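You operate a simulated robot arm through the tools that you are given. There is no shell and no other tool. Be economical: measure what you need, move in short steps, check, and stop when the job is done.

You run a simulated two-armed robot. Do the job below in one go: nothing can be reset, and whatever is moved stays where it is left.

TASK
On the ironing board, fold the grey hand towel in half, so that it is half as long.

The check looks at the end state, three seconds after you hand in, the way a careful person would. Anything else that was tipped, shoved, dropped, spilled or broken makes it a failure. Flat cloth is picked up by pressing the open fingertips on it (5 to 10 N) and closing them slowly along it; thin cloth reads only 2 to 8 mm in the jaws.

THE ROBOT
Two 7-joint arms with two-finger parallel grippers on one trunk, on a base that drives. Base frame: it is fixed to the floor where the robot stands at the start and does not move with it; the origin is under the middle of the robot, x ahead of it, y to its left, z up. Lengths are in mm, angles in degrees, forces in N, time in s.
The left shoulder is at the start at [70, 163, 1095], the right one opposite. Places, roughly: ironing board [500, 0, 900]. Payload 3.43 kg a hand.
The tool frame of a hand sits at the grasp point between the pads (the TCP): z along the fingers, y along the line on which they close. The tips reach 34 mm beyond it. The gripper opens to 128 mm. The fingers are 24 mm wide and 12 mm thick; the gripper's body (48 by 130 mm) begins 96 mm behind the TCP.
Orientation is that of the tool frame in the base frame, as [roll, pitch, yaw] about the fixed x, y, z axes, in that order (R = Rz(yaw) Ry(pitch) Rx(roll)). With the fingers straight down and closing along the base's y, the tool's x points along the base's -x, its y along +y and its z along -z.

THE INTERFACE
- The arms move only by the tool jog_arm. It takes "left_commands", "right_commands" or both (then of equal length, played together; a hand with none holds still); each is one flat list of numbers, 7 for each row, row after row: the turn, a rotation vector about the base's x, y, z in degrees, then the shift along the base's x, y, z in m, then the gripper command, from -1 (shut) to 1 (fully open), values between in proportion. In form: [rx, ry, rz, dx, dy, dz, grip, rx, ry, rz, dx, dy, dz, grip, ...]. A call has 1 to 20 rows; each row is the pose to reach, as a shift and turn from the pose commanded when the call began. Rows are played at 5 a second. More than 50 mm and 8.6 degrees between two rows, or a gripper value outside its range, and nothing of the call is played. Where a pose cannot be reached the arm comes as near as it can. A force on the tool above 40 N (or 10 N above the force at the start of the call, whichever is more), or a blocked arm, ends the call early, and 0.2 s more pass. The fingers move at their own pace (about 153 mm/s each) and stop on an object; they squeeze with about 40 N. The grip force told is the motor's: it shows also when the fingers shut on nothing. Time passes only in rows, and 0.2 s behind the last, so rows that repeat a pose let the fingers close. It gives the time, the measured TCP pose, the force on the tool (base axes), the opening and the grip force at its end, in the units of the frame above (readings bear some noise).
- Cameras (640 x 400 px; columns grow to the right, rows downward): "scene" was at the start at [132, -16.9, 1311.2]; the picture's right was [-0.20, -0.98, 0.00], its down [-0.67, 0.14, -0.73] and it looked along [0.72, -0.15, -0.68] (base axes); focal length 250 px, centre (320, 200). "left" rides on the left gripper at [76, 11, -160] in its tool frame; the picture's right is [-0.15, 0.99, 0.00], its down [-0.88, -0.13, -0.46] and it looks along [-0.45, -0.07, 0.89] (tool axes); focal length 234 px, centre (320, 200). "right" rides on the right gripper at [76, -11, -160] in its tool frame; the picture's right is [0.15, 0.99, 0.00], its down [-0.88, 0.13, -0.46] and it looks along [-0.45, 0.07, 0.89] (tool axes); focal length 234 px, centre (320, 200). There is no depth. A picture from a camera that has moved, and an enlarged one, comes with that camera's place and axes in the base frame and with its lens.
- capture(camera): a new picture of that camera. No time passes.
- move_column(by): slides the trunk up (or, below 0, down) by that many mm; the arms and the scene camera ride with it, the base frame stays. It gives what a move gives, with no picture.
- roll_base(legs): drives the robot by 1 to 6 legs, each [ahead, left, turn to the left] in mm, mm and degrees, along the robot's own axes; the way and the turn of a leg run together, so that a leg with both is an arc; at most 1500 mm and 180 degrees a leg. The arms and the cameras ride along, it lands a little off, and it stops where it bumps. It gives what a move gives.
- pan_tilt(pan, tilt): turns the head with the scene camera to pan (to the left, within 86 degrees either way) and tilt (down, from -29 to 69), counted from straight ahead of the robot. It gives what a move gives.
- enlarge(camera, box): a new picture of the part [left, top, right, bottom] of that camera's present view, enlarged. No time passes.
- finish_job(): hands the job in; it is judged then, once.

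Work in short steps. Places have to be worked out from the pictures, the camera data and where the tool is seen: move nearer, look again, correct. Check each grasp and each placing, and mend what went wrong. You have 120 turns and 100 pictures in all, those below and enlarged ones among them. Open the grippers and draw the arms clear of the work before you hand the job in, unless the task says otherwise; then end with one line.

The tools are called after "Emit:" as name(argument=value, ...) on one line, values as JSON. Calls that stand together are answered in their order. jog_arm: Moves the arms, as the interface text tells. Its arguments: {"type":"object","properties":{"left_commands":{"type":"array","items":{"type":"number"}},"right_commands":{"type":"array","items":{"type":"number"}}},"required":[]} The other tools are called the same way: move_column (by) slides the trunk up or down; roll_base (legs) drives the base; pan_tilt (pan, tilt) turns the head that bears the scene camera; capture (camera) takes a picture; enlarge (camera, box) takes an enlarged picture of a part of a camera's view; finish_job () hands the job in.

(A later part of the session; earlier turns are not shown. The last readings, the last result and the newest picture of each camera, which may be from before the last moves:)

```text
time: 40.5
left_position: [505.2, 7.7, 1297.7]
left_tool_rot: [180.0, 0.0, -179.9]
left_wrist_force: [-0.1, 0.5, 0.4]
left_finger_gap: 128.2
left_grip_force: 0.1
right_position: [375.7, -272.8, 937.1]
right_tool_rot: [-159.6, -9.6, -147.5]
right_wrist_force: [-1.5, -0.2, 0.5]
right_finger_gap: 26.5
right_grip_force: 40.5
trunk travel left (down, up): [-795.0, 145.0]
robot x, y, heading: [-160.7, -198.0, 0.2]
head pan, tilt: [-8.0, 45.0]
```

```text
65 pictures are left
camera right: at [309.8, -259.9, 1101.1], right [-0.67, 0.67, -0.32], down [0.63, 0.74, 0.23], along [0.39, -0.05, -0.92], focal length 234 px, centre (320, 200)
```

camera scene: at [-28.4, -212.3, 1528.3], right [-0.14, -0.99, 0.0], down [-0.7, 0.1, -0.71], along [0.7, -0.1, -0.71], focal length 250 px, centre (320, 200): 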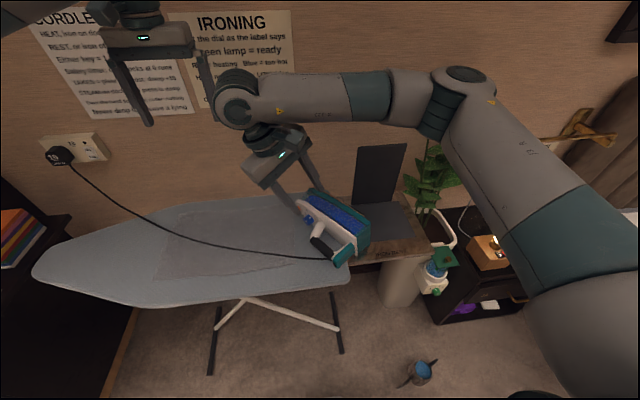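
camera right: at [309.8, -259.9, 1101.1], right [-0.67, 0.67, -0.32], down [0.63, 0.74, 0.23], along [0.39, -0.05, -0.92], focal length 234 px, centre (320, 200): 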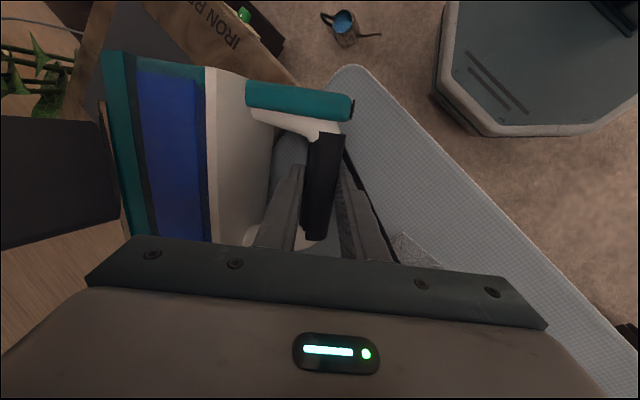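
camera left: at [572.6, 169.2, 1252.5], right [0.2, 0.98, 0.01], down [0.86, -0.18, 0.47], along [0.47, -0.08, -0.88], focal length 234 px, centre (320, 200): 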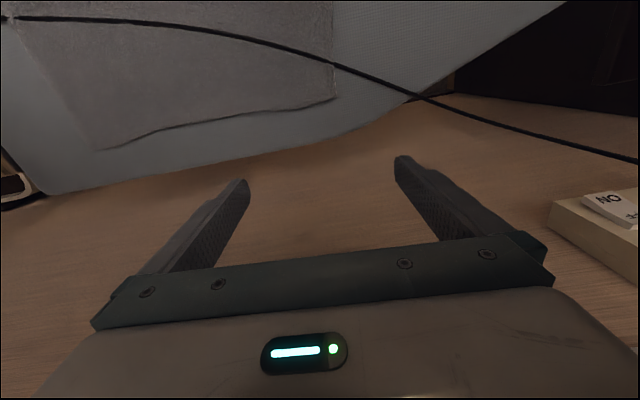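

Handle gripped (26.5 mm, 40 N). I lift 70 mm and check for slipping.

Emit:
jog_arm(right_commands=[0, 0, 0, 0, 0, 0.015, -1, 0, 0, 0, 0, 0, 0.03, -1, 0, 0, 0, 0, 0, 0.05, -1, 0, 0, 0, 0, 0, 0.07, -1, 0, 0, 0, 0, 0, 0.07, -1])

Emit:
capture(camera="scene")

Emit:
capture(camera="right")

```text
time: 41.7
left_position: [506.0, 7.3, 1297.3]
left_tool_rot: [-179.9, -0.1, -179.8]
left_wrist_force: [-0.6, 0.4, -0.2]
left_finger_gap: 128.4
left_grip_force: 0.1
right_position: [376.7, -272.2, 1004.8]
right_tool_rot: [-159.8, -9.7, -147.5]
right_wrist_force: [-0.4, 0.1, -7.5]
right_finger_gap: 26.6
right_grip_force: 40.1
trunk travel left (down, up): [-795.0, 145.0]
robot x, y, heading: [-160.9, -201.1, -0.0]
head pan, tilt: [-8.0, 45.0]
```

```text
64 pictures are left
camera scene: at [-27.2, -211.9, 1528.2], right [-0.14, -0.99, 0.0], down [-0.7, 0.1, -0.71], along [0.7, -0.1, -0.71], focal length 250 px, centre (320, 200)
```

scene: 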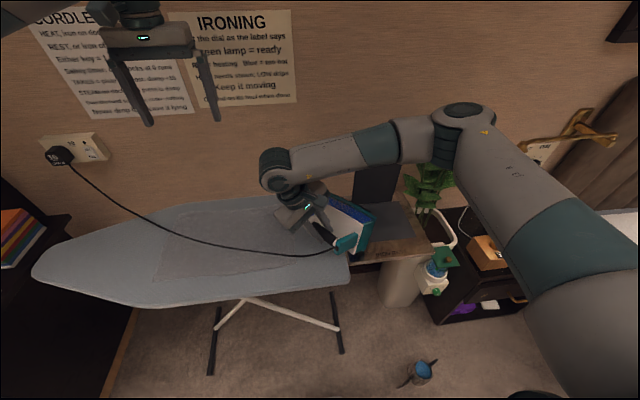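

```text
63 pictures are left
camera right: at [311.3, -260.0, 1170.5], right [-0.67, 0.67, -0.31], down [0.64, 0.74, 0.23], along [0.39, -0.05, -0.92], focal length 234 px, centre (320, 200)
```

right: 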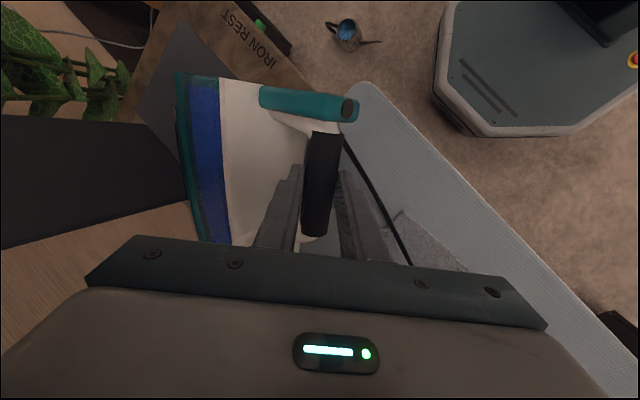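

The iron weighs about 0.75 kg and is held, with a slight roll in the pads. I raise it a bit more and roll it nose-up in place, clear of the upright panel.

Emit:
jog_arm(right_commands=[0, 0, 0, -0.005, 0.005, 0.03, -1, 4.8, -6.6, 0, -0.01, 0.01, 0.05, -1, 9.6, -13.3, 0, -0.02, 0.01, 0.06, -1, 14.5, -19.9, 0, -0.02, 0.01, 0.07, -1, 19.3, -26.5, 0, -0.02, 0.01, 0.07, -1, 24.1, -33.2, 0, -0.02, 0.01, 0.07, -1, 24.1, -33.2, 0, -0.02, 0.01, 0.07, -1])

Emit:
capture(camera="scene")

```text
time: 43.3
left_position: [506.3, 8.6, 1296.7]
left_tool_rot: [179.9, -0.1, -179.8]
left_wrist_force: [0.0, 0.2, -0.8]
left_finger_gap: 127.8
left_grip_force: 0.0
right_position: [356.6, -262.1, 1075.7]
right_tool_rot: [-162.2, 31.4, -148.1]
right_wrist_force: [-0.5, -0.1, -10.7]
right_finger_gap: 26.7
right_grip_force: 39.8
trunk travel left (down, up): [-795.0, 145.0]
robot x, y, heading: [-161.7, -199.6, 0.0]
head pan, tilt: [-8.0, 45.0]
```

```text
62 pictures are left
camera scene: at [-26.8, -211.2, 1528.1], right [-0.14, -0.99, 0.0], down [-0.7, 0.1, -0.71], along [0.7, -0.1, -0.71], focal length 250 px, centre (320, 200)
```

scene: 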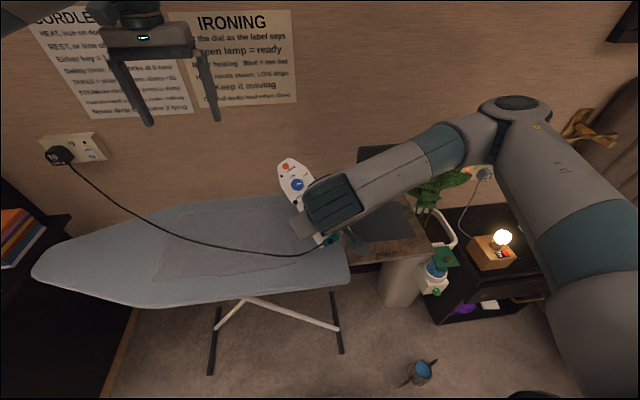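

It's turning nose-up well. I continue the roll.

Emit:
jog_arm(right_commands=[4.8, -6.6, 0, 0, 0, 0.01, -1, 9.6, -13.3, 0, 0, 0, 0.02, -1, 14.5, -19.9, 0, 0, 0, 0.03, -1, 19.3, -26.5, 0, 0, 0, 0.03, -1, 24.1, -33.2, 0, 0, 0, 0.03, -1, 24.1, -33.2, 0, 0, 0, 0.03, -1])

Emit:
capture(camera="scene")

Emit:
capture(camera="left")

```text
time: 44.7
left_position: [506.3, 9.6, 1296.1]
left_tool_rot: [-179.8, -0.1, -179.9]
left_wrist_force: [0.4, 1.1, -0.4]
left_finger_gap: 128.2
left_grip_force: 0.1
right_position: [356.6, -222.5, 1096.7]
right_tool_rot: [-170.0, 60.5, -153.8]
right_wrist_force: [0.5, -2.1, -13.5]
right_finger_gap: 26.9
right_grip_force: 40.1
right hand out of reach, approached as far as the arm can: row 3, 4, 5, 6
trunk travel left (down, up): [-795.0, 145.0]
robot x, y, heading: [-160.5, -198.8, 0.2]
head pan, tilt: [-8.0, 45.0]
```

```text
61 pictures are left
camera scene: at [-26.9, -208.4, 1528.2], right [-0.14, -0.99, 0.0], down [-0.7, 0.1, -0.71], along [0.7, -0.1, -0.71], focal length 250 px, centre (320, 200)
```

scene: 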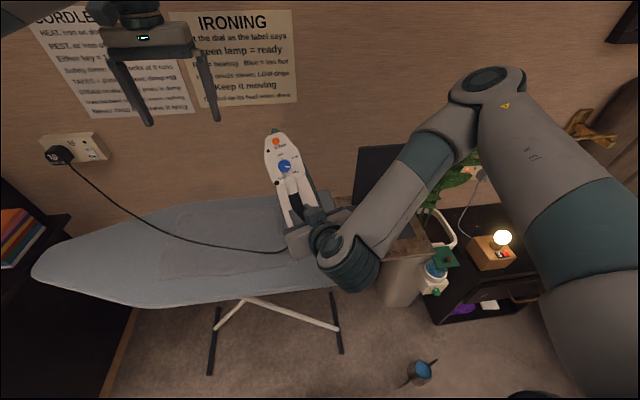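

```text
60 pictures are left
camera left: at [431.0, 22.0, 1456.4], right [0.14, 0.99, 0.0], down [0.88, -0.13, 0.45], along [0.45, -0.07, -0.89], focal length 234 px, centre (320, 200)
```

left: 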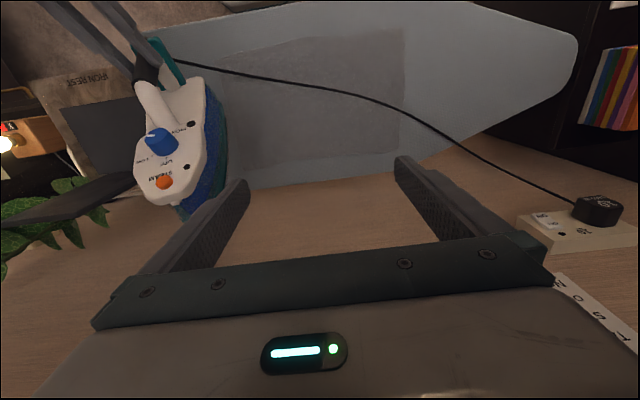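

The iron hangs with its sole forward, nose up but still leaning about 30° forward, and the wrist ran out of room near the body. I carry it toward the rest, where the arm has more room.

Emit:
jog_arm(right_commands=[0, 0, 0, 0.01, -0.04, 0, -1, 0, 0, 0, 0.02, -0.08, 0, -1, 0, 0, 0, 0.03, -0.12, 0, -1, 0, 0, 0, 0.04, -0.16, 0, -1, 0, 0, 0, 0.05, -0.2, 0, -1, 0, 0, 0, 0.05, -0.2, 0, -1])

Emit:
capture(camera="scene")

Emit:
capture(camera="left")

```text
time: 46.1
left_position: [505.1, 5.8, 1297.8]
left_tool_rot: [179.7, -0.2, -179.8]
left_wrist_force: [-0.1, 0.1, -0.2]
left_finger_gap: 128.1
left_grip_force: 0.1
right_position: [444.9, -410.3, 1218.2]
right_tool_rot: [-126.7, 56.5, -109.3]
right_wrist_force: [0.4, 1.8, -6.6]
right_finger_gap: 26.0
right_grip_force: 40.0
right hand out of reach, approached as far as the arm can: row 1, 2, 3, 4, 5
trunk travel left (down, up): [-795.0, 145.0]
robot x, y, heading: [-160.1, -204.5, -0.1]
head pan, tilt: [-8.0, 45.0]
```

```text
59 pictures are left
camera scene: at [-27.5, -215.4, 1528.1], right [-0.14, -0.99, 0.0], down [-0.7, 0.1, -0.71], along [0.7, -0.09, -0.71], focal length 250 px, centre (320, 200)
```

scene: 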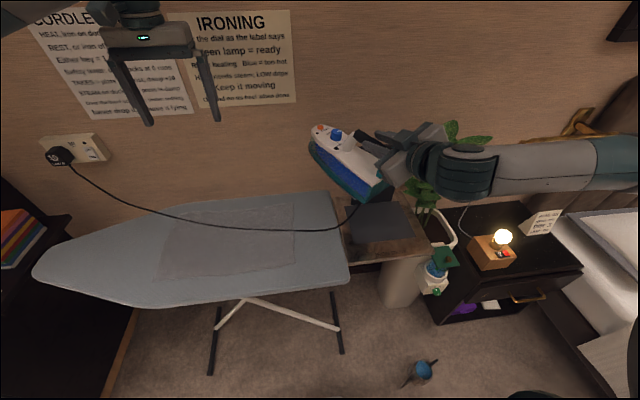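

```text
58 pictures are left
camera left: at [429.9, 15.7, 1458.0], right [0.14, 0.99, 0.0], down [0.88, -0.13, 0.45], along [0.45, -0.06, -0.89], focal length 234 px, centre (320, 200)
```

left: 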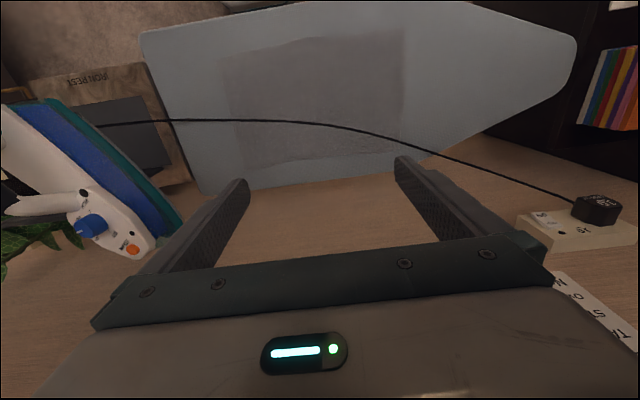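

The arm switched posture and tilted the iron again, though it's still held. I back the base and lower the column so the wrist has room to hold the tool level at this spot.

Emit:
roll_base(legs=[[-130, 0, 0]])

Emit:
move_column(by=-120)

Emit:
capture(camera="scene")

Emit:
capture(camera="right")

```text
time: 47.3
left_position: [376.9, 6.6, 1297.3]
left_tool_rot: [179.9, -0.2, -179.9]
left_wrist_force: [0.8, -0.1, -0.9]
left_finger_gap: 128.0
left_grip_force: 0.1
right_position: [278.0, -427.6, 1097.6]
right_tool_rot: [-170.3, 60.8, -154.2]
right_wrist_force: [-0.5, -0.7, 0.2]
right_finger_gap: 0.0
right_grip_force: 33.2
trunk travel left (down, up): [-795.0, 145.0]
robot x, y, heading: [-289.5, -198.6, -0.1]
head pan, tilt: [-8.0, 45.0]
```

```text
time: 48.8
left_position: [375.6, 8.3, 1177.3]
left_tool_rot: [180.0, -0.1, -179.9]
left_wrist_force: [-0.4, 0.1, -0.2]
left_finger_gap: 128.0
left_grip_force: 0.0
right_position: [277.3, -428.0, 977.6]
right_tool_rot: [-170.2, 60.8, -154.0]
right_wrist_force: [1.3, 0.1, 0.0]
right_finger_gap: 0.0
right_grip_force: 32.5
trunk travel left (down, up): [-675.0, 265.0]
robot x, y, heading: [-288.5, -197.7, 0.0]
head pan, tilt: [-8.0, 45.0]
```

```text
57 pictures are left
camera scene: at [-157.8, -212.0, 1408.3], right [-0.14, -0.99, 0.0], down [-0.7, 0.1, -0.71], along [0.7, -0.1, -0.71], focal length 250 px, centre (320, 200)
```

scene: 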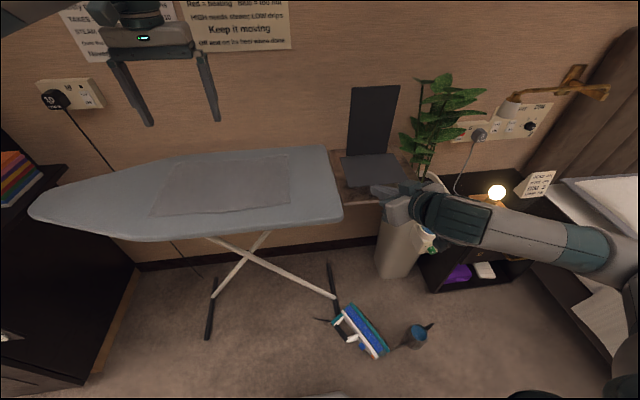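

```text
56 pictures are left
camera right: at [111.7, -488.9, 989.6], right [-0.36, 0.91, -0.21], down [-0.04, 0.21, 0.98], along [0.93, 0.36, -0.04], focal length 234 px, centre (320, 200)
```

right: 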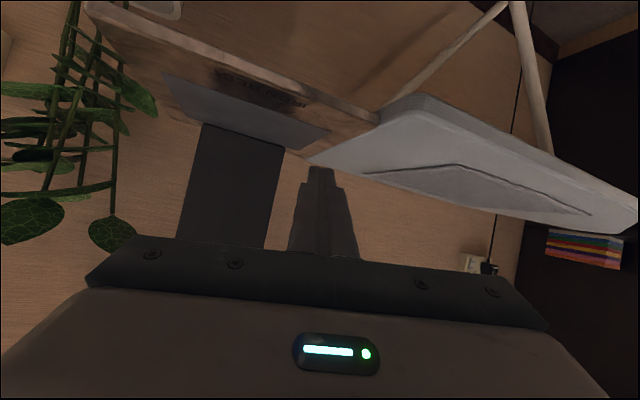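

The arm swung while changing posture and the iron was lost: it's now on the floor at about (217,-467), near the board's leg. The cord is off the towel now, so I'll fold the towel first, then retrieve the iron. I bring the empty right hand back to tool-down.

Emit:
jog_arm(right_commands=[-3.3, 6.84, 0, 0, 0, 0.03, -1, -6.6, 13.7, 0, 0, 0, 0.06, -1, -10, 20.5, 0, 0, 0, 0.09, -1, -13.3, 27.4, 0, 0, 0, 0.12, -1, -16.6, 34.2, 0, 0, 0, 0.14, -1, -20, 41, 0, 0, 0, 0.16, -1, -23.3, 47.9, 0, 0, 0, 0.18, -1, -26.6, 54.7, 0, 0, 0, 0.2, -1, -26.6, 54.7, 0, 0, 0, 0.2, -1])

Emit:
enlarge(camera="scene", box=[280, 270, 470, 390])

```text
time: 50.8
left_position: [375.5, 7.8, 1177.0]
left_tool_rot: [-180.0, -0.1, -179.8]
left_wrist_force: [-1.1, 0.6, 0.4]
left_finger_gap: 128.1
left_grip_force: 0.0
right_position: [278.2, -428.3, 1177.0]
right_tool_rot: [-170.3, -0.2, -154.0]
right_wrist_force: [-0.1, 0.0, -0.7]
right_finger_gap: 0.0
right_grip_force: 33.8
trunk travel left (down, up): [-675.0, 265.0]
robot x, y, heading: [-289.8, -202.7, 0.2]
head pan, tilt: [-8.0, 45.0]
```

```text
3.33 times, centred on (375, 330) of scene
camera zoom: at [-157.6, -212.8, 1408.2], right [-0.14, -0.99, 0.0], down [-0.7, 0.1, -0.71], along [0.7, -0.1, -0.71], focal length 833 px, centre (137, -233)
```

zoom: 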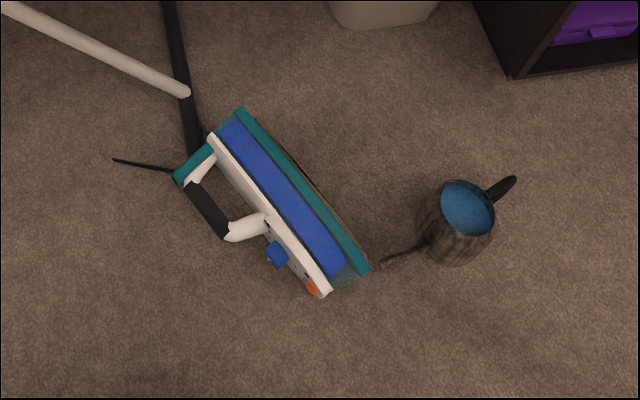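

Now I square the right tool up, and drive the base to in front of the towel's left end.

Emit:
jog_arm(right_commands=[4.5, 2.2, 0, 0, 0, 0, -0.5, 9, 4.4, 0, 0, 0, 0, 0, 9, 4.4, 0, 0, 0, 0, 0.2])

Emit:
jog_arm(right_commands=[0, 0, -8, 0, 0, 0, 0.2, 0, 0, -16, 0, 0, 0, 0.2, 0, 0, -24, 0, 0, 0, 0.2, 0, 0, -26, 0, 0, 0, 0.2])

Emit:
roll_base(legs=[[0, 340, 0], [135, 0, 0]])

Emit:
pan_tilt(pan=0, tilt=48)

Emit:
capture(camera="scene")

Emit:
capture(camera="left")

```text
time: 51.6
left_position: [376.2, 8.1, 1178.1]
left_tool_rot: [-179.9, -0.1, -179.9]
left_wrist_force: [-0.5, -1.1, -0.3]
left_finger_gap: 128.1
left_grip_force: 0.2
right_position: [277.0, -425.1, 1177.6]
right_tool_rot: [179.7, -0.1, -154.1]
right_wrist_force: [0.0, 0.3, -1.0]
right_finger_gap: 76.7
right_grip_force: 0.1
trunk travel left (down, up): [-675.0, 265.0]
robot x, y, heading: [-287.6, -204.0, 0.4]
head pan, tilt: [-8.0, 45.0]
```

```text
time: 52.6
left_position: [376.9, 6.7, 1177.4]
left_tool_rot: [-179.9, -0.1, -179.9]
left_wrist_force: [0.1, 0.0, -0.1]
left_finger_gap: 128.0
left_grip_force: 0.0
right_position: [276.9, -426.4, 1177.4]
right_tool_rot: [179.8, -0.1, 179.8]
right_wrist_force: [0.6, 1.0, 0.1]
right_finger_gap: 77.1
right_grip_force: 0.0
trunk travel left (down, up): [-675.0, 265.0]
robot x, y, heading: [-285.4, -198.2, 0.2]
head pan, tilt: [-8.0, 45.0]
```

```text
time: 55.8
left_position: [508.3, 350.1, 1177.1]
left_tool_rot: [-180.0, 0.0, -179.8]
left_wrist_force: [-0.3, 0.5, -0.9]
left_finger_gap: 128.2
left_grip_force: 0.1
right_position: [410.1, -84.1, 1177.4]
right_tool_rot: [179.6, 0.1, -179.9]
right_wrist_force: [-0.1, 0.5, 0.0]
right_finger_gap: 76.8
right_grip_force: 0.1
trunk travel left (down, up): [-675.0, 265.0]
robot x, y, heading: [-156.0, 143.9, 0.1]
head pan, tilt: [-8.0, 45.0]
```

```text
time: 56.5
left_position: [511.0, 351.7, 1176.4]
left_tool_rot: [-180.0, 0.1, -179.8]
left_wrist_force: [-0.5, 1.1, -0.1]
left_finger_gap: 128.0
left_grip_force: 0.0
right_position: [412.5, -82.8, 1176.0]
right_tool_rot: [179.7, -0.1, -179.9]
right_wrist_force: [0.2, -0.2, -0.7]
right_finger_gap: 76.9
right_grip_force: 0.0
trunk travel left (down, up): [-675.0, 265.0]
robot x, y, heading: [-152.9, 141.4, 0.4]
head pan, tilt: [0.0, 48.0]
```

```text
54 pictures are left
camera scene: at [-24.7, 141.9, 1404.0], right [0.0, -1.0, 0.0], down [-0.74, 0.0, -0.67], along [0.67, 0.0, -0.74], focal length 250 px, centre (320, 200)
```

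scene: 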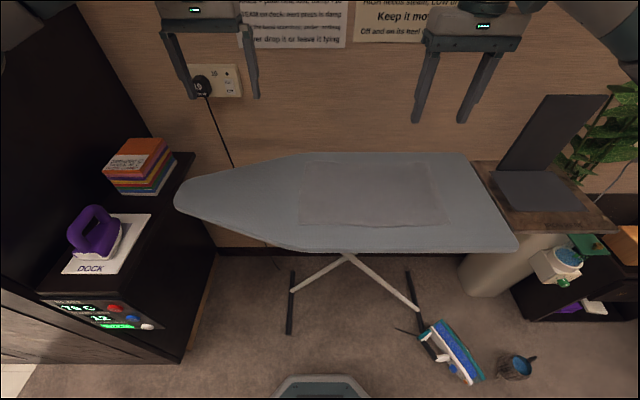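

```text
53 pictures are left
camera left: at [434.4, 361.9, 1337.1], right [0.14, 0.99, 0.0], down [0.88, -0.13, 0.45], along [0.45, -0.07, -0.89], focal length 234 px, centre (320, 200)
```

left: 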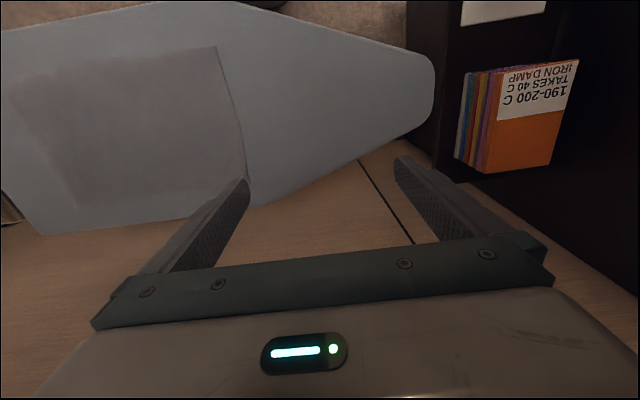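

The towel is undisturbed. Its left edge runs from (598,182) to (363,199), and its right edge is at about y=-200. I bring the left hand over the far-left corner and the right hand over the near-left corner.

Emit:
jog_arm(left_commands=[0, 0, 0, 0.01, -0.032, -0.03, 0.5, 0, 0, 0, 0.02, -0.064, -0.06, 0, 0, 0, 0, 0.03, -0.096, -0.09, -0.1, 0, 0, 0, 0.04, -0.128, -0.12, -0.1, 0, 0, 0, 0.05, -0.16, -0.15, -0.1, 0, 0, 0, 0.062, -0.19, -0.176, -0.1, 0, 0, 0, 0.062, -0.19, -0.176, -0.1])

Emit:
jog_arm(right_commands=[0, 0, 0, -0.004, 0.04, -0.025, 0, 0, 0, 0, -0.008, 0.08, -0.05, -0.1, 0, 0, 0, -0.012, 0.12, -0.075, -0.1, 0, 0, 0, -0.016, 0.16, -0.1, -0.1, 0, 0, 0, -0.02, 0.2, -0.13, -0.1, 0, 0, 0, -0.024, 0.23, -0.155, -0.1, 0, 0, 0, -0.024, 0.259, -0.176, -0.1, 0, 0, 0, -0.024, 0.259, -0.176, -0.1])

Emit:
capture(camera="scene")

Emit:
capture(camera="left")

Emit:
capture(camera="right")

```text
time: 58.1
left_position: [571.2, 162.1, 1000.7]
left_tool_rot: [-180.0, 0.0, -179.8]
left_wrist_force: [-0.2, 0.0, 0.8]
left_finger_gap: 57.9
left_grip_force: 0.0
right_position: [411.1, -81.9, 1178.8]
right_tool_rot: [179.9, 0.0, -179.9]
right_wrist_force: [-0.5, 0.3, -0.3]
right_finger_gap: 76.5
right_grip_force: 0.1
trunk travel left (down, up): [-675.0, 265.0]
robot x, y, heading: [-157.9, 139.6, 0.2]
head pan, tilt: [0.0, 48.0]
```

```text
refused: row 5 steps farther than a row can; nothing moved
```

```text
52 pictures are left
camera scene: at [-26.0, 143.1, 1404.1], right [0.0, -1.0, 0.0], down [-0.74, 0.0, -0.67], along [0.67, 0.0, -0.74], focal length 250 px, centre (320, 200)
```

scene: 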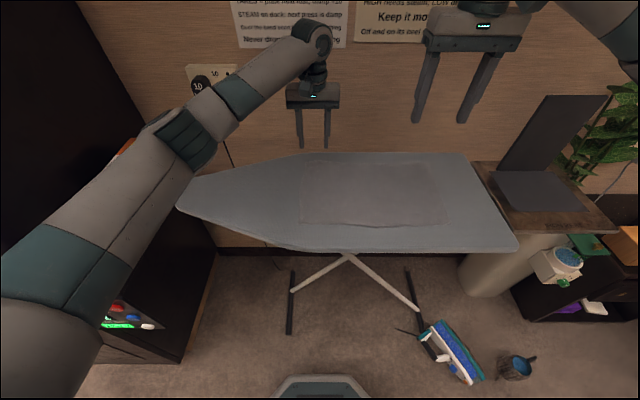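

```text
51 pictures are left
camera left: at [495.0, 173.0, 1161.9], right [0.14, 0.99, 0.0], down [0.88, -0.13, 0.46], along [0.45, -0.07, -0.89], focal length 234 px, centre (320, 200)
```

left: 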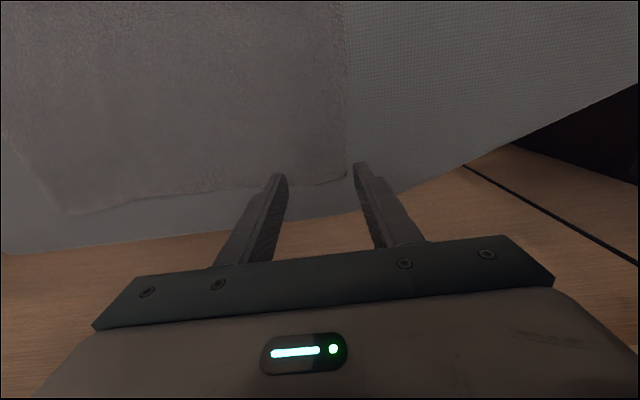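

```text
50 pictures are left
camera right: at [335.5, -94.1, 1338.2], right [-0.15, 0.99, 0.0], down [0.88, 0.13, 0.46], along [0.45, 0.07, -0.89], focal length 234 px, centre (320, 200)
```

right: 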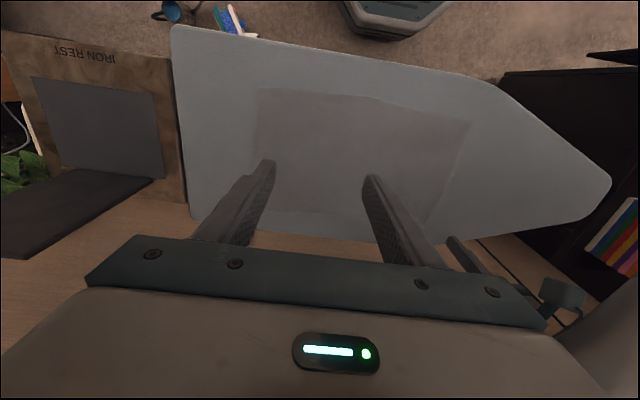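

The left hand is over the far-left corner (corner seen at (604,188)). I bring the right hand over in smaller steps.

Emit:
jog_arm(right_commands=[0, 0, 0, -0.003, 0.035, -0.022, 0, 0, 0, 0, -0.006, 0.07, -0.044, -0.1, 0, 0, 0, -0.009, 0.105, -0.066, -0.1, 0, 0, 0, -0.012, 0.14, -0.088, -0.1, 0, 0, 0, -0.015, 0.175, -0.11, -0.1, 0, 0, 0, -0.018, 0.21, -0.132, -0.1, 0, 0, 0, -0.021, 0.24, -0.155, -0.1, 0, 0, 0, -0.024, 0.259, -0.176, -0.1, 0, 0, 0, -0.024, 0.259, -0.176, -0.1])

Emit:
capture(camera="scene")

Emit:
capture(camera="right")

```text
time: 60.1
left_position: [570.4, 160.8, 1000.9]
left_tool_rot: [-180.0, -0.1, -179.9]
left_wrist_force: [0.3, 0.1, -0.4]
left_finger_gap: 57.7
left_grip_force: 0.0
right_position: [387.0, 176.7, 1001.5]
right_tool_rot: [179.7, 0.0, -180.0]
right_wrist_force: [0.0, -0.2, 0.1]
right_finger_gap: 57.7
right_grip_force: 0.2
trunk travel left (down, up): [-675.0, 265.0]
robot x, y, heading: [-158.8, 140.1, 0.4]
head pan, tilt: [0.0, 48.0]
```

```text
49 pictures are left
camera scene: at [-25.7, 141.7, 1404.1], right [0.0, -1.0, 0.0], down [-0.74, 0.0, -0.67], along [0.67, 0.0, -0.74], focal length 250 px, centre (320, 200)
```

scene: 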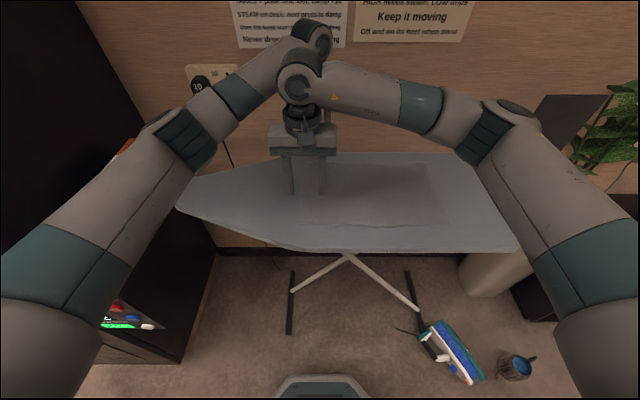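

```text
48 pictures are left
camera right: at [311.4, 164.5, 1161.5], right [-0.15, 0.99, 0.01], down [0.88, 0.13, 0.46], along [0.45, 0.07, -0.89], focal length 234 px, centre (320, 200)
```

right: 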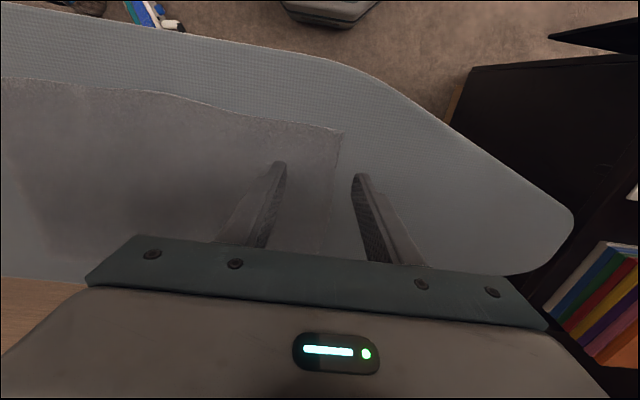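

Both hands hang over the left corners without crossing. I lower both together, with openings at ~36 mm so both tips land on cloth.

Emit:
jog_arm(left_commands=[0, 0, 0, 0, 0, -0.02, -0.3, 0, 0, 0, 0, 0, -0.04, -0.44, 0, 0, 0, 0, 0, -0.06, -0.44, 0, 0, 0, 0, 0, -0.068, -0.44, 0, 0, 0, 0, 0, -0.068, -0.44], right_commands=[0, 0, 0, 0, 0, -0.02, -0.3, 0, 0, 0, 0, 0, -0.04, -0.44, 0, 0, 0, 0, 0, -0.06, -0.44, 0, 0, 0, 0, 0, -0.068, -0.44, 0, 0, 0, 0, 0, -0.068, -0.44])

Emit:
jog_arm(left_commands=[0, 0, 0, 0, 0, -0.003, -0.44, 0, 0, 0, 0, 0, -0.006, -0.44, 0, 0, 0, 0, 0, -0.009, -0.44, 0, 0, 0, 0, 0, -0.009, -0.44], right_commands=[0, 0, 0, 0, 0, -0.003, -0.44, 0, 0, 0, 0, 0, -0.006, -0.44, 0, 0, 0, 0, 0, -0.009, -0.44, 0, 0, 0, 0, 0, -0.009, -0.44])

```text
time: 61.3
left_position: [571.6, 162.3, 933.8]
left_tool_rot: [-180.0, 0.0, -179.8]
left_wrist_force: [-0.1, -0.3, -0.9]
left_finger_gap: 35.6
left_grip_force: 0.1
right_position: [386.6, 175.7, 933.3]
right_tool_rot: [179.7, -0.1, -180.0]
right_wrist_force: [-0.3, 0.1, -0.4]
right_finger_gap: 35.4
right_grip_force: 0.1
trunk travel left (down, up): [-675.0, 265.0]
robot x, y, heading: [-151.6, 141.6, 0.4]
head pan, tilt: [0.0, 48.0]
```

```text
time: 62.3
left_position: [571.7, 160.2, 924.3]
left_tool_rot: [-180.0, 0.0, -179.9]
left_wrist_force: [-0.1, 0.1, 0.7]
left_finger_gap: 35.7
left_grip_force: 0.0
right_position: [386.5, 175.7, 924.8]
right_tool_rot: [179.7, -0.1, -179.9]
right_wrist_force: [-0.6, -0.1, 0.7]
right_finger_gap: 35.7
right_grip_force: 0.0
trunk travel left (down, up): [-675.0, 265.0]
robot x, y, heading: [-156.7, 141.8, 0.2]
head pan, tilt: [0.0, 48.0]
```

Forces are still near zero with the tips at about z 890. I keep creeping down.

Emit:
jog_arm(left_commands=[0, 0, 0, 0, 0, -0.002, -0.44, 0, 0, 0, 0, 0, -0.004, -0.44, 0, 0, 0, 0, 0, -0.006, -0.44, 0, 0, 0, 0, 0, -0.006, -0.44], right_commands=[0, 0, 0, 0, 0, -0.002, -0.44, 0, 0, 0, 0, 0, -0.004, -0.44, 0, 0, 0, 0, 0, -0.006, -0.44, 0, 0, 0, 0, 0, -0.006, -0.44])

```text
time: 63.3
left_position: [571.0, 160.5, 918.7]
left_tool_rot: [179.9, 0.0, -179.8]
left_wrist_force: [0.9, -0.7, 1.6]
left_finger_gap: 35.7
left_grip_force: 0.1
right_position: [387.1, 176.2, 918.1]
right_tool_rot: [179.7, -0.1, -179.9]
right_wrist_force: [-1.0, -0.6, 1.8]
right_finger_gap: 35.7
right_grip_force: 0.1
trunk travel left (down, up): [-675.0, 265.0]
robot x, y, heading: [-154.0, 138.8, 0.2]
head pan, tilt: [0.0, 48.0]
```

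Emit:
jog_arm(left_commands=[0, 0, 0, 0, 0, -0.002, -0.44, 0, 0, 0, 0, 0, -0.004, -0.44, 0, 0, 0, 0, 0, -0.004, -0.44], right_commands=[0, 0, 0, 0, 0, -0.002, -0.44, 0, 0, 0, 0, 0, -0.004, -0.44, 0, 0, 0, 0, 0, -0.004, -0.44])

```text
time: 64.1
left_position: [569.2, 159.8, 917.7]
left_tool_rot: [-180.0, 0.1, -179.8]
left_wrist_force: [6.3, 0.9, 11.8]
left_finger_gap: 35.8
left_grip_force: 0.0
right_position: [387.8, 175.9, 916.7]
right_tool_rot: [179.7, 0.2, -179.9]
right_wrist_force: [3.1, -1.3, 18.2]
right_finger_gap: 36.0
right_grip_force: 0.0
trunk travel left (down, up): [-675.0, 265.0]
robot x, y, heading: [-157.0, 140.7, 0.3]
head pan, tilt: [0.0, 48.0]
```

In contact: 12 N left and 18 N right, slightly too much. I ease off 1–2 mm and close slowly.

Emit:
jog_arm(left_commands=[0, 0, 0, 0, 0, 0.001, -0.44, 0, 0, 0, 0, 0, 0.001, -0.52, 0, 0, 0, 0, 0, 0.001, -0.6, 0, 0, 0, 0, 0, 0.001, -0.68, 0, 0, 0, 0, 0, 0.001, -0.76, 0, 0, 0, 0, 0, 0.001, -0.84, 0, 0, 0, 0, 0, 0.001, -0.92, 0, 0, 0, 0, 0, 0.001, -1, 0, 0, 0, 0, 0, 0.001, -1, 0, 0, 0, 0, 0, 0.001, -1], right_commands=[0, 0, 0, 0, 0, 0.002, -0.44, 0, 0, 0, 0, 0, 0.002, -0.52, 0, 0, 0, 0, 0, 0.002, -0.6, 0, 0, 0, 0, 0, 0.002, -0.68, 0, 0, 0, 0, 0, 0.002, -0.76, 0, 0, 0, 0, 0, 0.002, -0.84, 0, 0, 0, 0, 0, 0.002, -0.92, 0, 0, 0, 0, 0, 0.002, -1, 0, 0, 0, 0, 0, 0.002, -1, 0, 0, 0, 0, 0, 0.002, -1])

Emit:
capture(camera="left")

Emit:
capture(camera="right")

```text
time: 66.3
left_position: [570.4, 161.2, 916.7]
left_tool_rot: [-179.9, 0.2, -179.8]
left_wrist_force: [-2.3, 0.9, 14.8]
left_finger_gap: 4.6
left_grip_force: 39.0
right_position: [386.0, 175.8, 918.6]
right_tool_rot: [179.7, 0.1, 180.0]
right_wrist_force: [0.3, -0.7, 2.2]
right_finger_gap: 4.8
right_grip_force: 39.5
trunk travel left (down, up): [-675.0, 265.0]
robot x, y, heading: [-153.0, 142.8, 0.2]
head pan, tilt: [0.0, 48.0]
```

```text
47 pictures are left
camera left: at [493.6, 171.8, 1077.1], right [0.14, 0.99, 0.0], down [0.88, -0.13, 0.46], along [0.45, -0.07, -0.89], focal length 234 px, centre (320, 200)
```

left: 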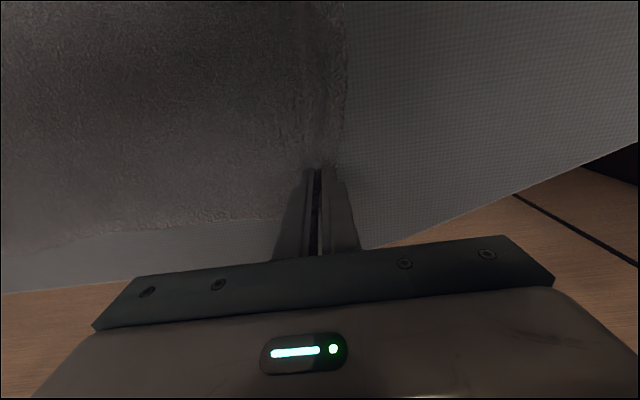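

```text
46 pictures are left
camera right: at [309.8, 164.0, 1077.7], right [-0.15, 0.99, 0.0], down [0.88, 0.13, 0.46], along [0.45, 0.07, -0.89], focal length 234 px, centre (320, 200)
```

right: 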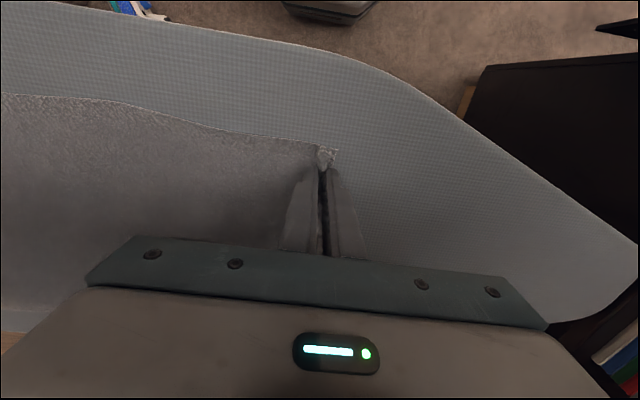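

Both hands pinch cloth (4.6 and 4.8 mm). I lift and carry the edge in an arc toward the right.

Emit:
jog_arm(left_commands=[0, 0, 0, 0, 0, 0.02, -1, 0, 0, 0, 0, -0.005, 0.045, -1, 0, 0, 0, 0, -0.015, 0.07, -1, 0, 0, 0, 0, -0.03, 0.095, -1, 0, 0, 0, 0, -0.05, 0.12, -1, 0, 0, 0, 0, -0.075, 0.138, -1, 0, 0, 0, 0, -0.1, 0.15, -1, 0, 0, 0, 0, -0.1, 0.15, -1], right_commands=[0, 0, 0, 0, 0, 0.02, -1, 0, 0, 0, 0, -0.005, 0.045, -1, 0, 0, 0, 0, -0.015, 0.07, -1, 0, 0, 0, 0, -0.03, 0.095, -1, 0, 0, 0, 0, -0.05, 0.12, -1, 0, 0, 0, 0, -0.075, 0.138, -1, 0, 0, 0, 0, -0.1, 0.15, -1, 0, 0, 0, 0, -0.1, 0.15, -1])

Emit:
capture(camera="scene")

```text
time: 68.1
left_position: [572.2, 62.5, 1065.3]
left_tool_rot: [-179.9, -0.1, -179.8]
left_wrist_force: [-0.8, -0.3, 0.7]
left_finger_gap: 4.4
left_grip_force: 39.5
right_position: [387.9, 76.4, 1067.5]
right_tool_rot: [179.7, -0.1, -179.9]
right_wrist_force: [1.2, 0.8, 0.5]
right_finger_gap: 5.0
right_grip_force: 39.2
trunk travel left (down, up): [-675.0, 265.0]
robot x, y, heading: [-152.0, 140.3, -0.0]
head pan, tilt: [0.0, 48.0]
```

```text
45 pictures are left
camera scene: at [-25.0, 143.8, 1404.0], right [0.0, -1.0, 0.0], down [-0.74, 0.0, -0.67], along [0.67, 0.0, -0.74], focal length 250 px, centre (320, 200)
```

scene: 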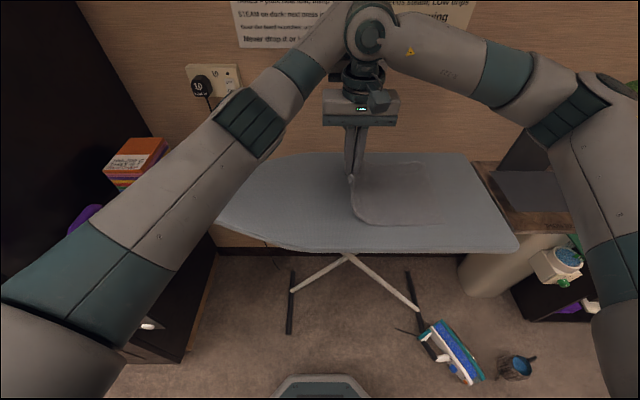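

The edge is up and folding cleanly. I drive the base 150 mm right to carry it across; the right elbow is high (≈1250) and clear of the panel.

Emit:
roll_base(legs=[[0, -150, 0]])

Emit:
capture(camera="scene")

```text
time: 69.4
left_position: [572.7, -86.8, 1065.2]
left_tool_rot: [180.0, -0.1, -179.8]
left_wrist_force: [-1.0, -0.1, 0.2]
left_finger_gap: 4.4
left_grip_force: 39.1
right_position: [388.3, -72.7, 1068.2]
right_tool_rot: [179.8, -0.1, -179.9]
right_wrist_force: [0.2, -0.3, 0.2]
right_finger_gap: 4.9
right_grip_force: 39.4
trunk travel left (down, up): [-675.0, 265.0]
robot x, y, heading: [-156.7, -4.1, 0.1]
head pan, tilt: [0.0, 48.0]
```

```text
44 pictures are left
camera scene: at [-25.2, -5.8, 1404.1], right [0.0, -1.0, 0.0], down [-0.74, 0.0, -0.67], along [0.67, 0.0, -0.74], focal length 250 px, centre (320, 200)
```

scene: 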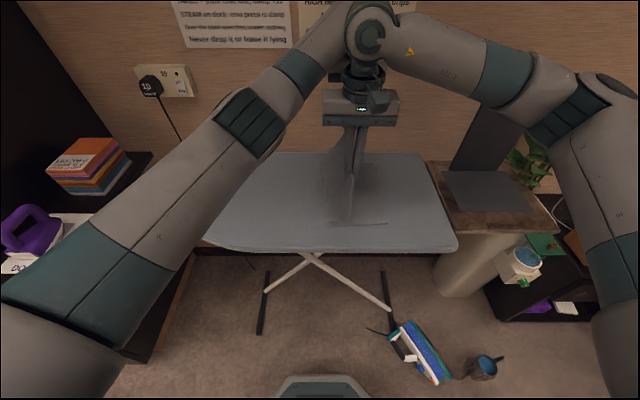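

I lower the edge onto the right edge in an arc.

Emit:
jog_arm(left_commands=[0, 0, 0, 0.002, -0.03, -0.015, -1, 0, 0, 0, 0.004, -0.055, -0.04, -1, 0, 0, 0, 0.005, -0.075, -0.07, -1, 0, 0, 0, 0.005, -0.09, -0.1, -1, 0, 0, 0, 0.005, -0.098, -0.125, -1, 0, 0, 0, 0.005, -0.098, -0.135, -1, 0, 0, 0, 0.005, -0.098, -0.135, -1], right_commands=[0, 0, 0, 0, -0.03, -0.015, -1, 0, 0, 0, 0, -0.055, -0.04, -1, 0, 0, 0, 0, -0.075, -0.07, -1, 0, 0, 0, 0, -0.09, -0.1, -1, 0, 0, 0, 0, -0.097, -0.125, -1, 0, 0, 0, 0, -0.097, -0.138, -1, 0, 0, 0, 0, -0.097, -0.138, -1])

Emit:
capture(camera="scene")

Emit:
capture(camera="right")

Emit:
capture(camera="left")

```text
time: 71.0
left_position: [567.5, -170.3, 943.8]
left_tool_rot: [-179.9, 0.0, -179.7]
left_wrist_force: [0.2, -0.8, 0.4]
left_finger_gap: 4.2
left_grip_force: 39.3
left hand out of reach, approached as far as the arm can: row 3, 4, 5, 6, 7
right_position: [387.6, -169.7, 929.3]
right_tool_rot: [179.7, 0.1, -179.9]
right_wrist_force: [0.0, -0.2, 1.6]
right_finger_gap: 4.7
right_grip_force: 39.5
trunk travel left (down, up): [-675.0, 265.0]
robot x, y, heading: [-154.1, -6.0, 0.5]
head pan, tilt: [0.0, 48.0]
```

```text
43 pictures are left
camera scene: at [-25.2, -6.8, 1404.1], right [0.0, -1.0, 0.0], down [-0.74, 0.0, -0.67], along [0.67, 0.0, -0.74], focal length 250 px, centre (320, 200)
```

scene: 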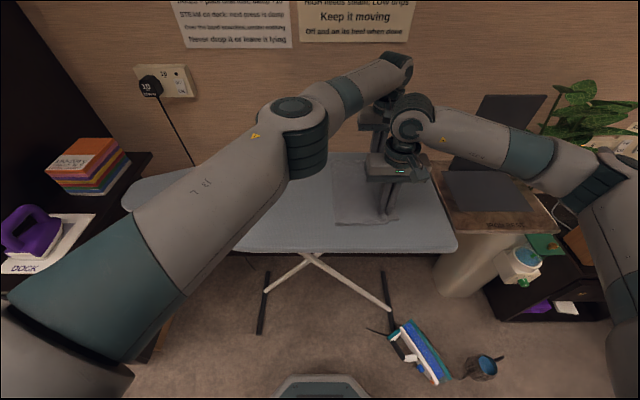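

```text
42 pictures are left
camera right: at [311.9, -181.7, 1090.0], right [-0.15, 0.99, 0.01], down [0.88, 0.13, 0.46], along [0.45, 0.07, -0.89], focal length 234 px, centre (320, 200)
```

right: 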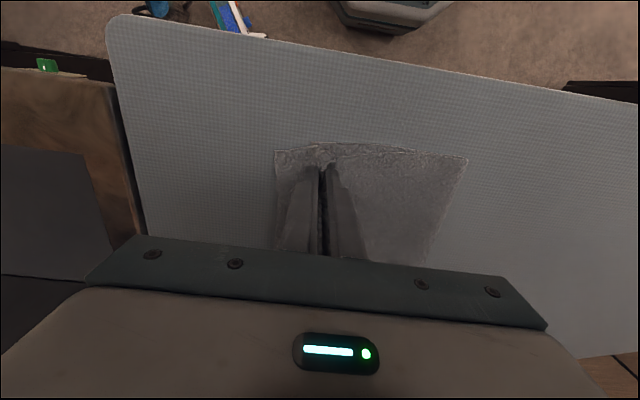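

```text
41 pictures are left
camera left: at [490.4, -158.7, 1103.9], right [0.14, 0.99, 0.0], down [0.88, -0.13, 0.46], along [0.45, -0.07, -0.89], focal length 234 px, centre (320, 200)
```

left: 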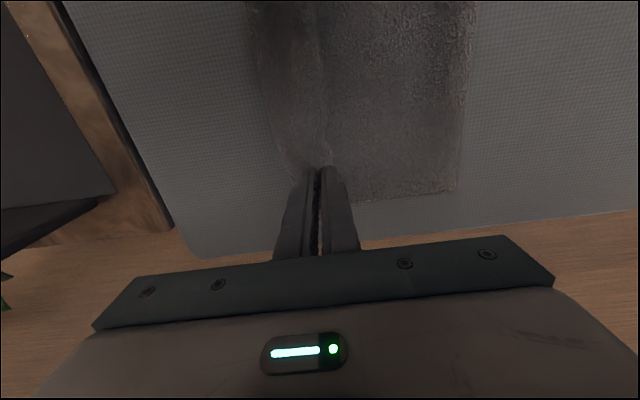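

The right (near) corner is where I want it; the left hand needs about 15 mm more but is near its reach limit. I release the near corner first.

Emit:
jog_arm(right_commands=[0, 0, 0, 0, 0, -0.004, -1, 0, 0, 0, 0, 0, -0.004, -0.8, 0, 0, 0, 0, 0, -0.004, -0.6, 0, 0, 0, 0, 0, -0.004, -0.4, 0, 0, 0, 0, 0, -0.004, -0.3, 0, 0, 0, 0, 0, 0.015, -0.3, 0, 0, 0, 0, 0, 0.05, -0.3, 0, 0, 0, 0, 0, 0.09, -0.3, 0, 0, 0, 0, 0, 0.13, -0.3])

Emit:
capture(camera="right")

```text
time: 73.0
left_position: [567.0, -168.6, 943.1]
left_tool_rot: [-179.8, 0.1, -179.9]
left_wrist_force: [-0.3, 0.3, 0.0]
left_finger_gap: 4.2
left_grip_force: 39.4
right_position: [387.7, -168.4, 1059.4]
right_tool_rot: [179.7, -0.1, -179.9]
right_wrist_force: [0.9, 0.3, 0.2]
right_finger_gap: 44.8
right_grip_force: 0.1
trunk travel left (down, up): [-675.0, 265.0]
robot x, y, heading: [-154.3, -4.1, 0.3]
head pan, tilt: [0.0, 48.0]
```

```text
40 pictures are left
camera right: at [312.0, -180.8, 1219.0], right [-0.15, 0.99, 0.0], down [0.88, 0.13, 0.46], along [0.45, 0.07, -0.89], focal length 234 px, centre (320, 200)
```

right: 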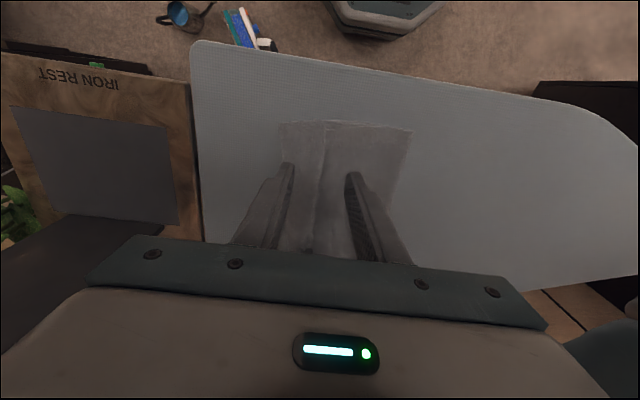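

The near corner is released. I shift the base 15 mm right and 8 mm forward and lower the column 14 mm to put the far corner in place.

Emit:
roll_base(legs=[[8, -16, 0]])

Emit:
move_column(by=-14)

Emit:
capture(camera="left")

Emit:
enlarge(camera="right", box=[200, 80, 500, 270])

```text
time: 73.8
left_position: [573.2, -182.8, 945.1]
left_tool_rot: [-179.8, 0.2, -179.7]
left_wrist_force: [0.4, 0.0, -0.7]
left_finger_gap: 4.3
left_grip_force: 38.9
right_position: [394.4, -183.5, 1058.6]
right_tool_rot: [179.8, 0.0, -179.8]
right_wrist_force: [0.4, 0.5, -0.5]
right_finger_gap: 44.9
right_grip_force: 0.1
trunk travel left (down, up): [-675.0, 265.0]
robot x, y, heading: [-146.0, -22.8, 0.2]
head pan, tilt: [0.0, 48.0]
```

```text
time: 74.4
left_position: [574.5, -183.6, 929.4]
left_tool_rot: [-179.9, 0.1, -179.7]
left_wrist_force: [0.2, -0.4, 0.1]
left_finger_gap: 4.2
left_grip_force: 38.9
right_position: [396.4, -185.3, 1044.7]
right_tool_rot: [179.7, 0.0, -179.8]
right_wrist_force: [0.2, -0.3, 0.1]
right_finger_gap: 44.8
right_grip_force: 0.0
trunk travel left (down, up): [-661.0, 279.0]
robot x, y, heading: [-145.5, -22.5, 0.2]
head pan, tilt: [0.0, 48.0]
```

```text
39 pictures are left
camera left: at [498.4, -173.4, 1090.0], right [0.14, 0.99, 0.0], down [0.88, -0.12, 0.46], along [0.45, -0.07, -0.89], focal length 234 px, centre (320, 200)
```

left: 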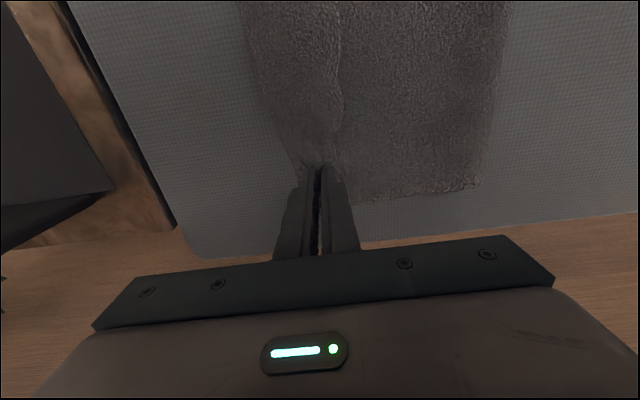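

```text
2.11 times, centred on (350, 175) of right
camera zoom: at [320.1, -196.8, 1204.6], right [-0.15, 0.99, 0.01], down [0.88, 0.13, 0.46], along [0.45, 0.07, -0.89], focal length 493 px, centre (257, 253)
```

zoom: 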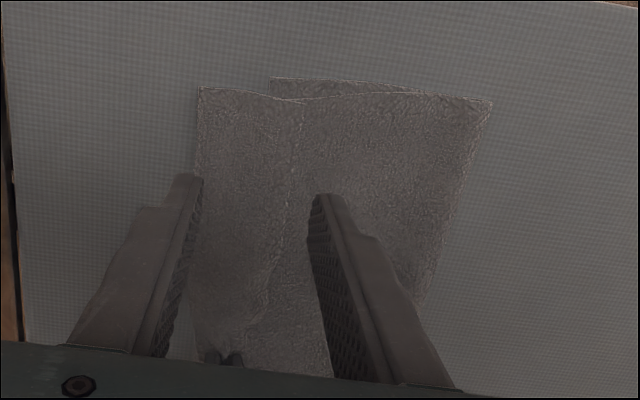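

The fold line seems to lie further right than the towel's middle. I release the far corner, lift away and look at the whole thing properly.

Emit:
jog_arm(left_commands=[0, 0, 0, 0, 0, 0, -0.8, 0, 0, 0, 0, 0, 0, -0.6, 0, 0, 0, 0, 0, 0, -0.4, 0, 0, 0, 0, 0, 0, -0.3, 0, 0, 0, 0, 0, 0.03, -0.3, 0, 0, 0, 0, 0, 0.06, -0.3, 0, 0, 0, 0, 0, 0.1, -0.3])

Emit:
jog_arm(left_commands=[0, 0, 0, -0.02, 0.04, 0.03, 0, 0, 0, 0, -0.04, 0.08, 0.06, 0, 0, 0, 0, -0.06, 0.12, 0.08, 0, 0, 0, 0, -0.08, 0.16, 0.09, 0, 0, 0, 0, -0.1, 0.2, 0.1, 0, 0, 0, 0, -0.12, 0.24, 0.1, 0, 0, 0, 0, -0.12, 0.28, 0.1, 0, 0, 0, 0, -0.12, 0.32, 0.1, 0], right_commands=[0, 0, 0, -0.01, -0.02, 0.02, 0, 0, 0, 0, -0.02, -0.04, 0.04, 0, 0, 0, 0, -0.03, -0.06, 0.06, 0, 0, 0, 0, -0.04, -0.08, 0.08, 0, 0, 0, 0, -0.05, -0.1, 0.1, 0, 0, 0, 0, -0.05, -0.12, 0.12, 0, 0, 0, 0, -0.05, -0.12, 0.12, 0, 0, 0, 0, -0.05, -0.12, 0.12, 0])

Emit:
enlarge(camera="scene", box=[230, 120, 490, 280])

Emit:
capture(camera="right")

```text
time: 76.0
left_position: [570.6, -181.9, 1031.1]
left_tool_rot: [-179.8, 0.3, -179.8]
left_wrist_force: [-0.2, 0.3, 0.2]
left_finger_gap: 44.7
left_grip_force: 0.0
left hand out of reach, approached as far as the arm can: row 7
right_position: [395.6, -184.5, 1045.4]
right_tool_rot: [179.8, 0.0, -179.8]
right_wrist_force: [-0.3, -0.1, 0.3]
right_finger_gap: 44.8
right_grip_force: 0.0
trunk travel left (down, up): [-661.0, 279.0]
robot x, y, heading: [-149.1, -24.0, 0.1]
head pan, tilt: [0.0, 48.0]
```

```text
refused: row 1 steps farther than a row can; nothing moved
```

```text
2.46 times, centred on (360, 200) of scene
camera zoom: at [-18.6, -21.8, 1390.1], right [0.0, -1.0, 0.0], down [-0.74, 0.0, -0.67], along [0.67, 0.0, -0.74], focal length 615 px, centre (222, 200)
```

zoom: 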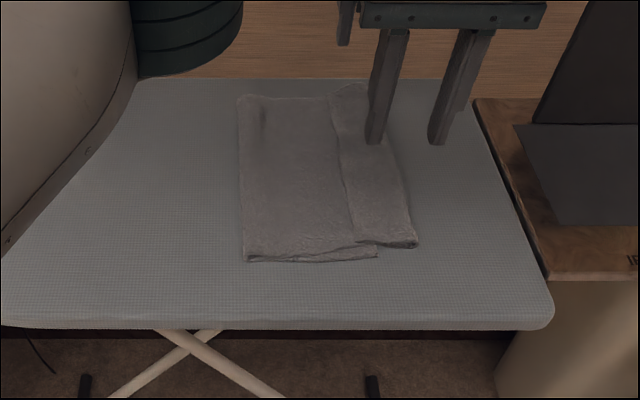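

```text
36 pictures are left
camera right: at [319.2, -196.5, 1205.0], right [-0.15, 0.99, 0.0], down [0.88, 0.13, 0.46], along [0.45, 0.07, -0.89], focal length 234 px, centre (320, 200)
```

right: 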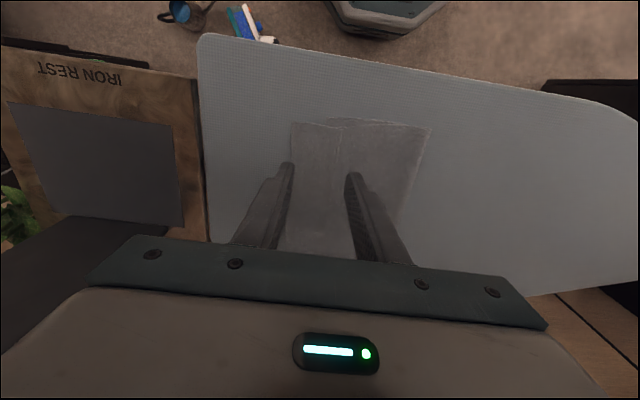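

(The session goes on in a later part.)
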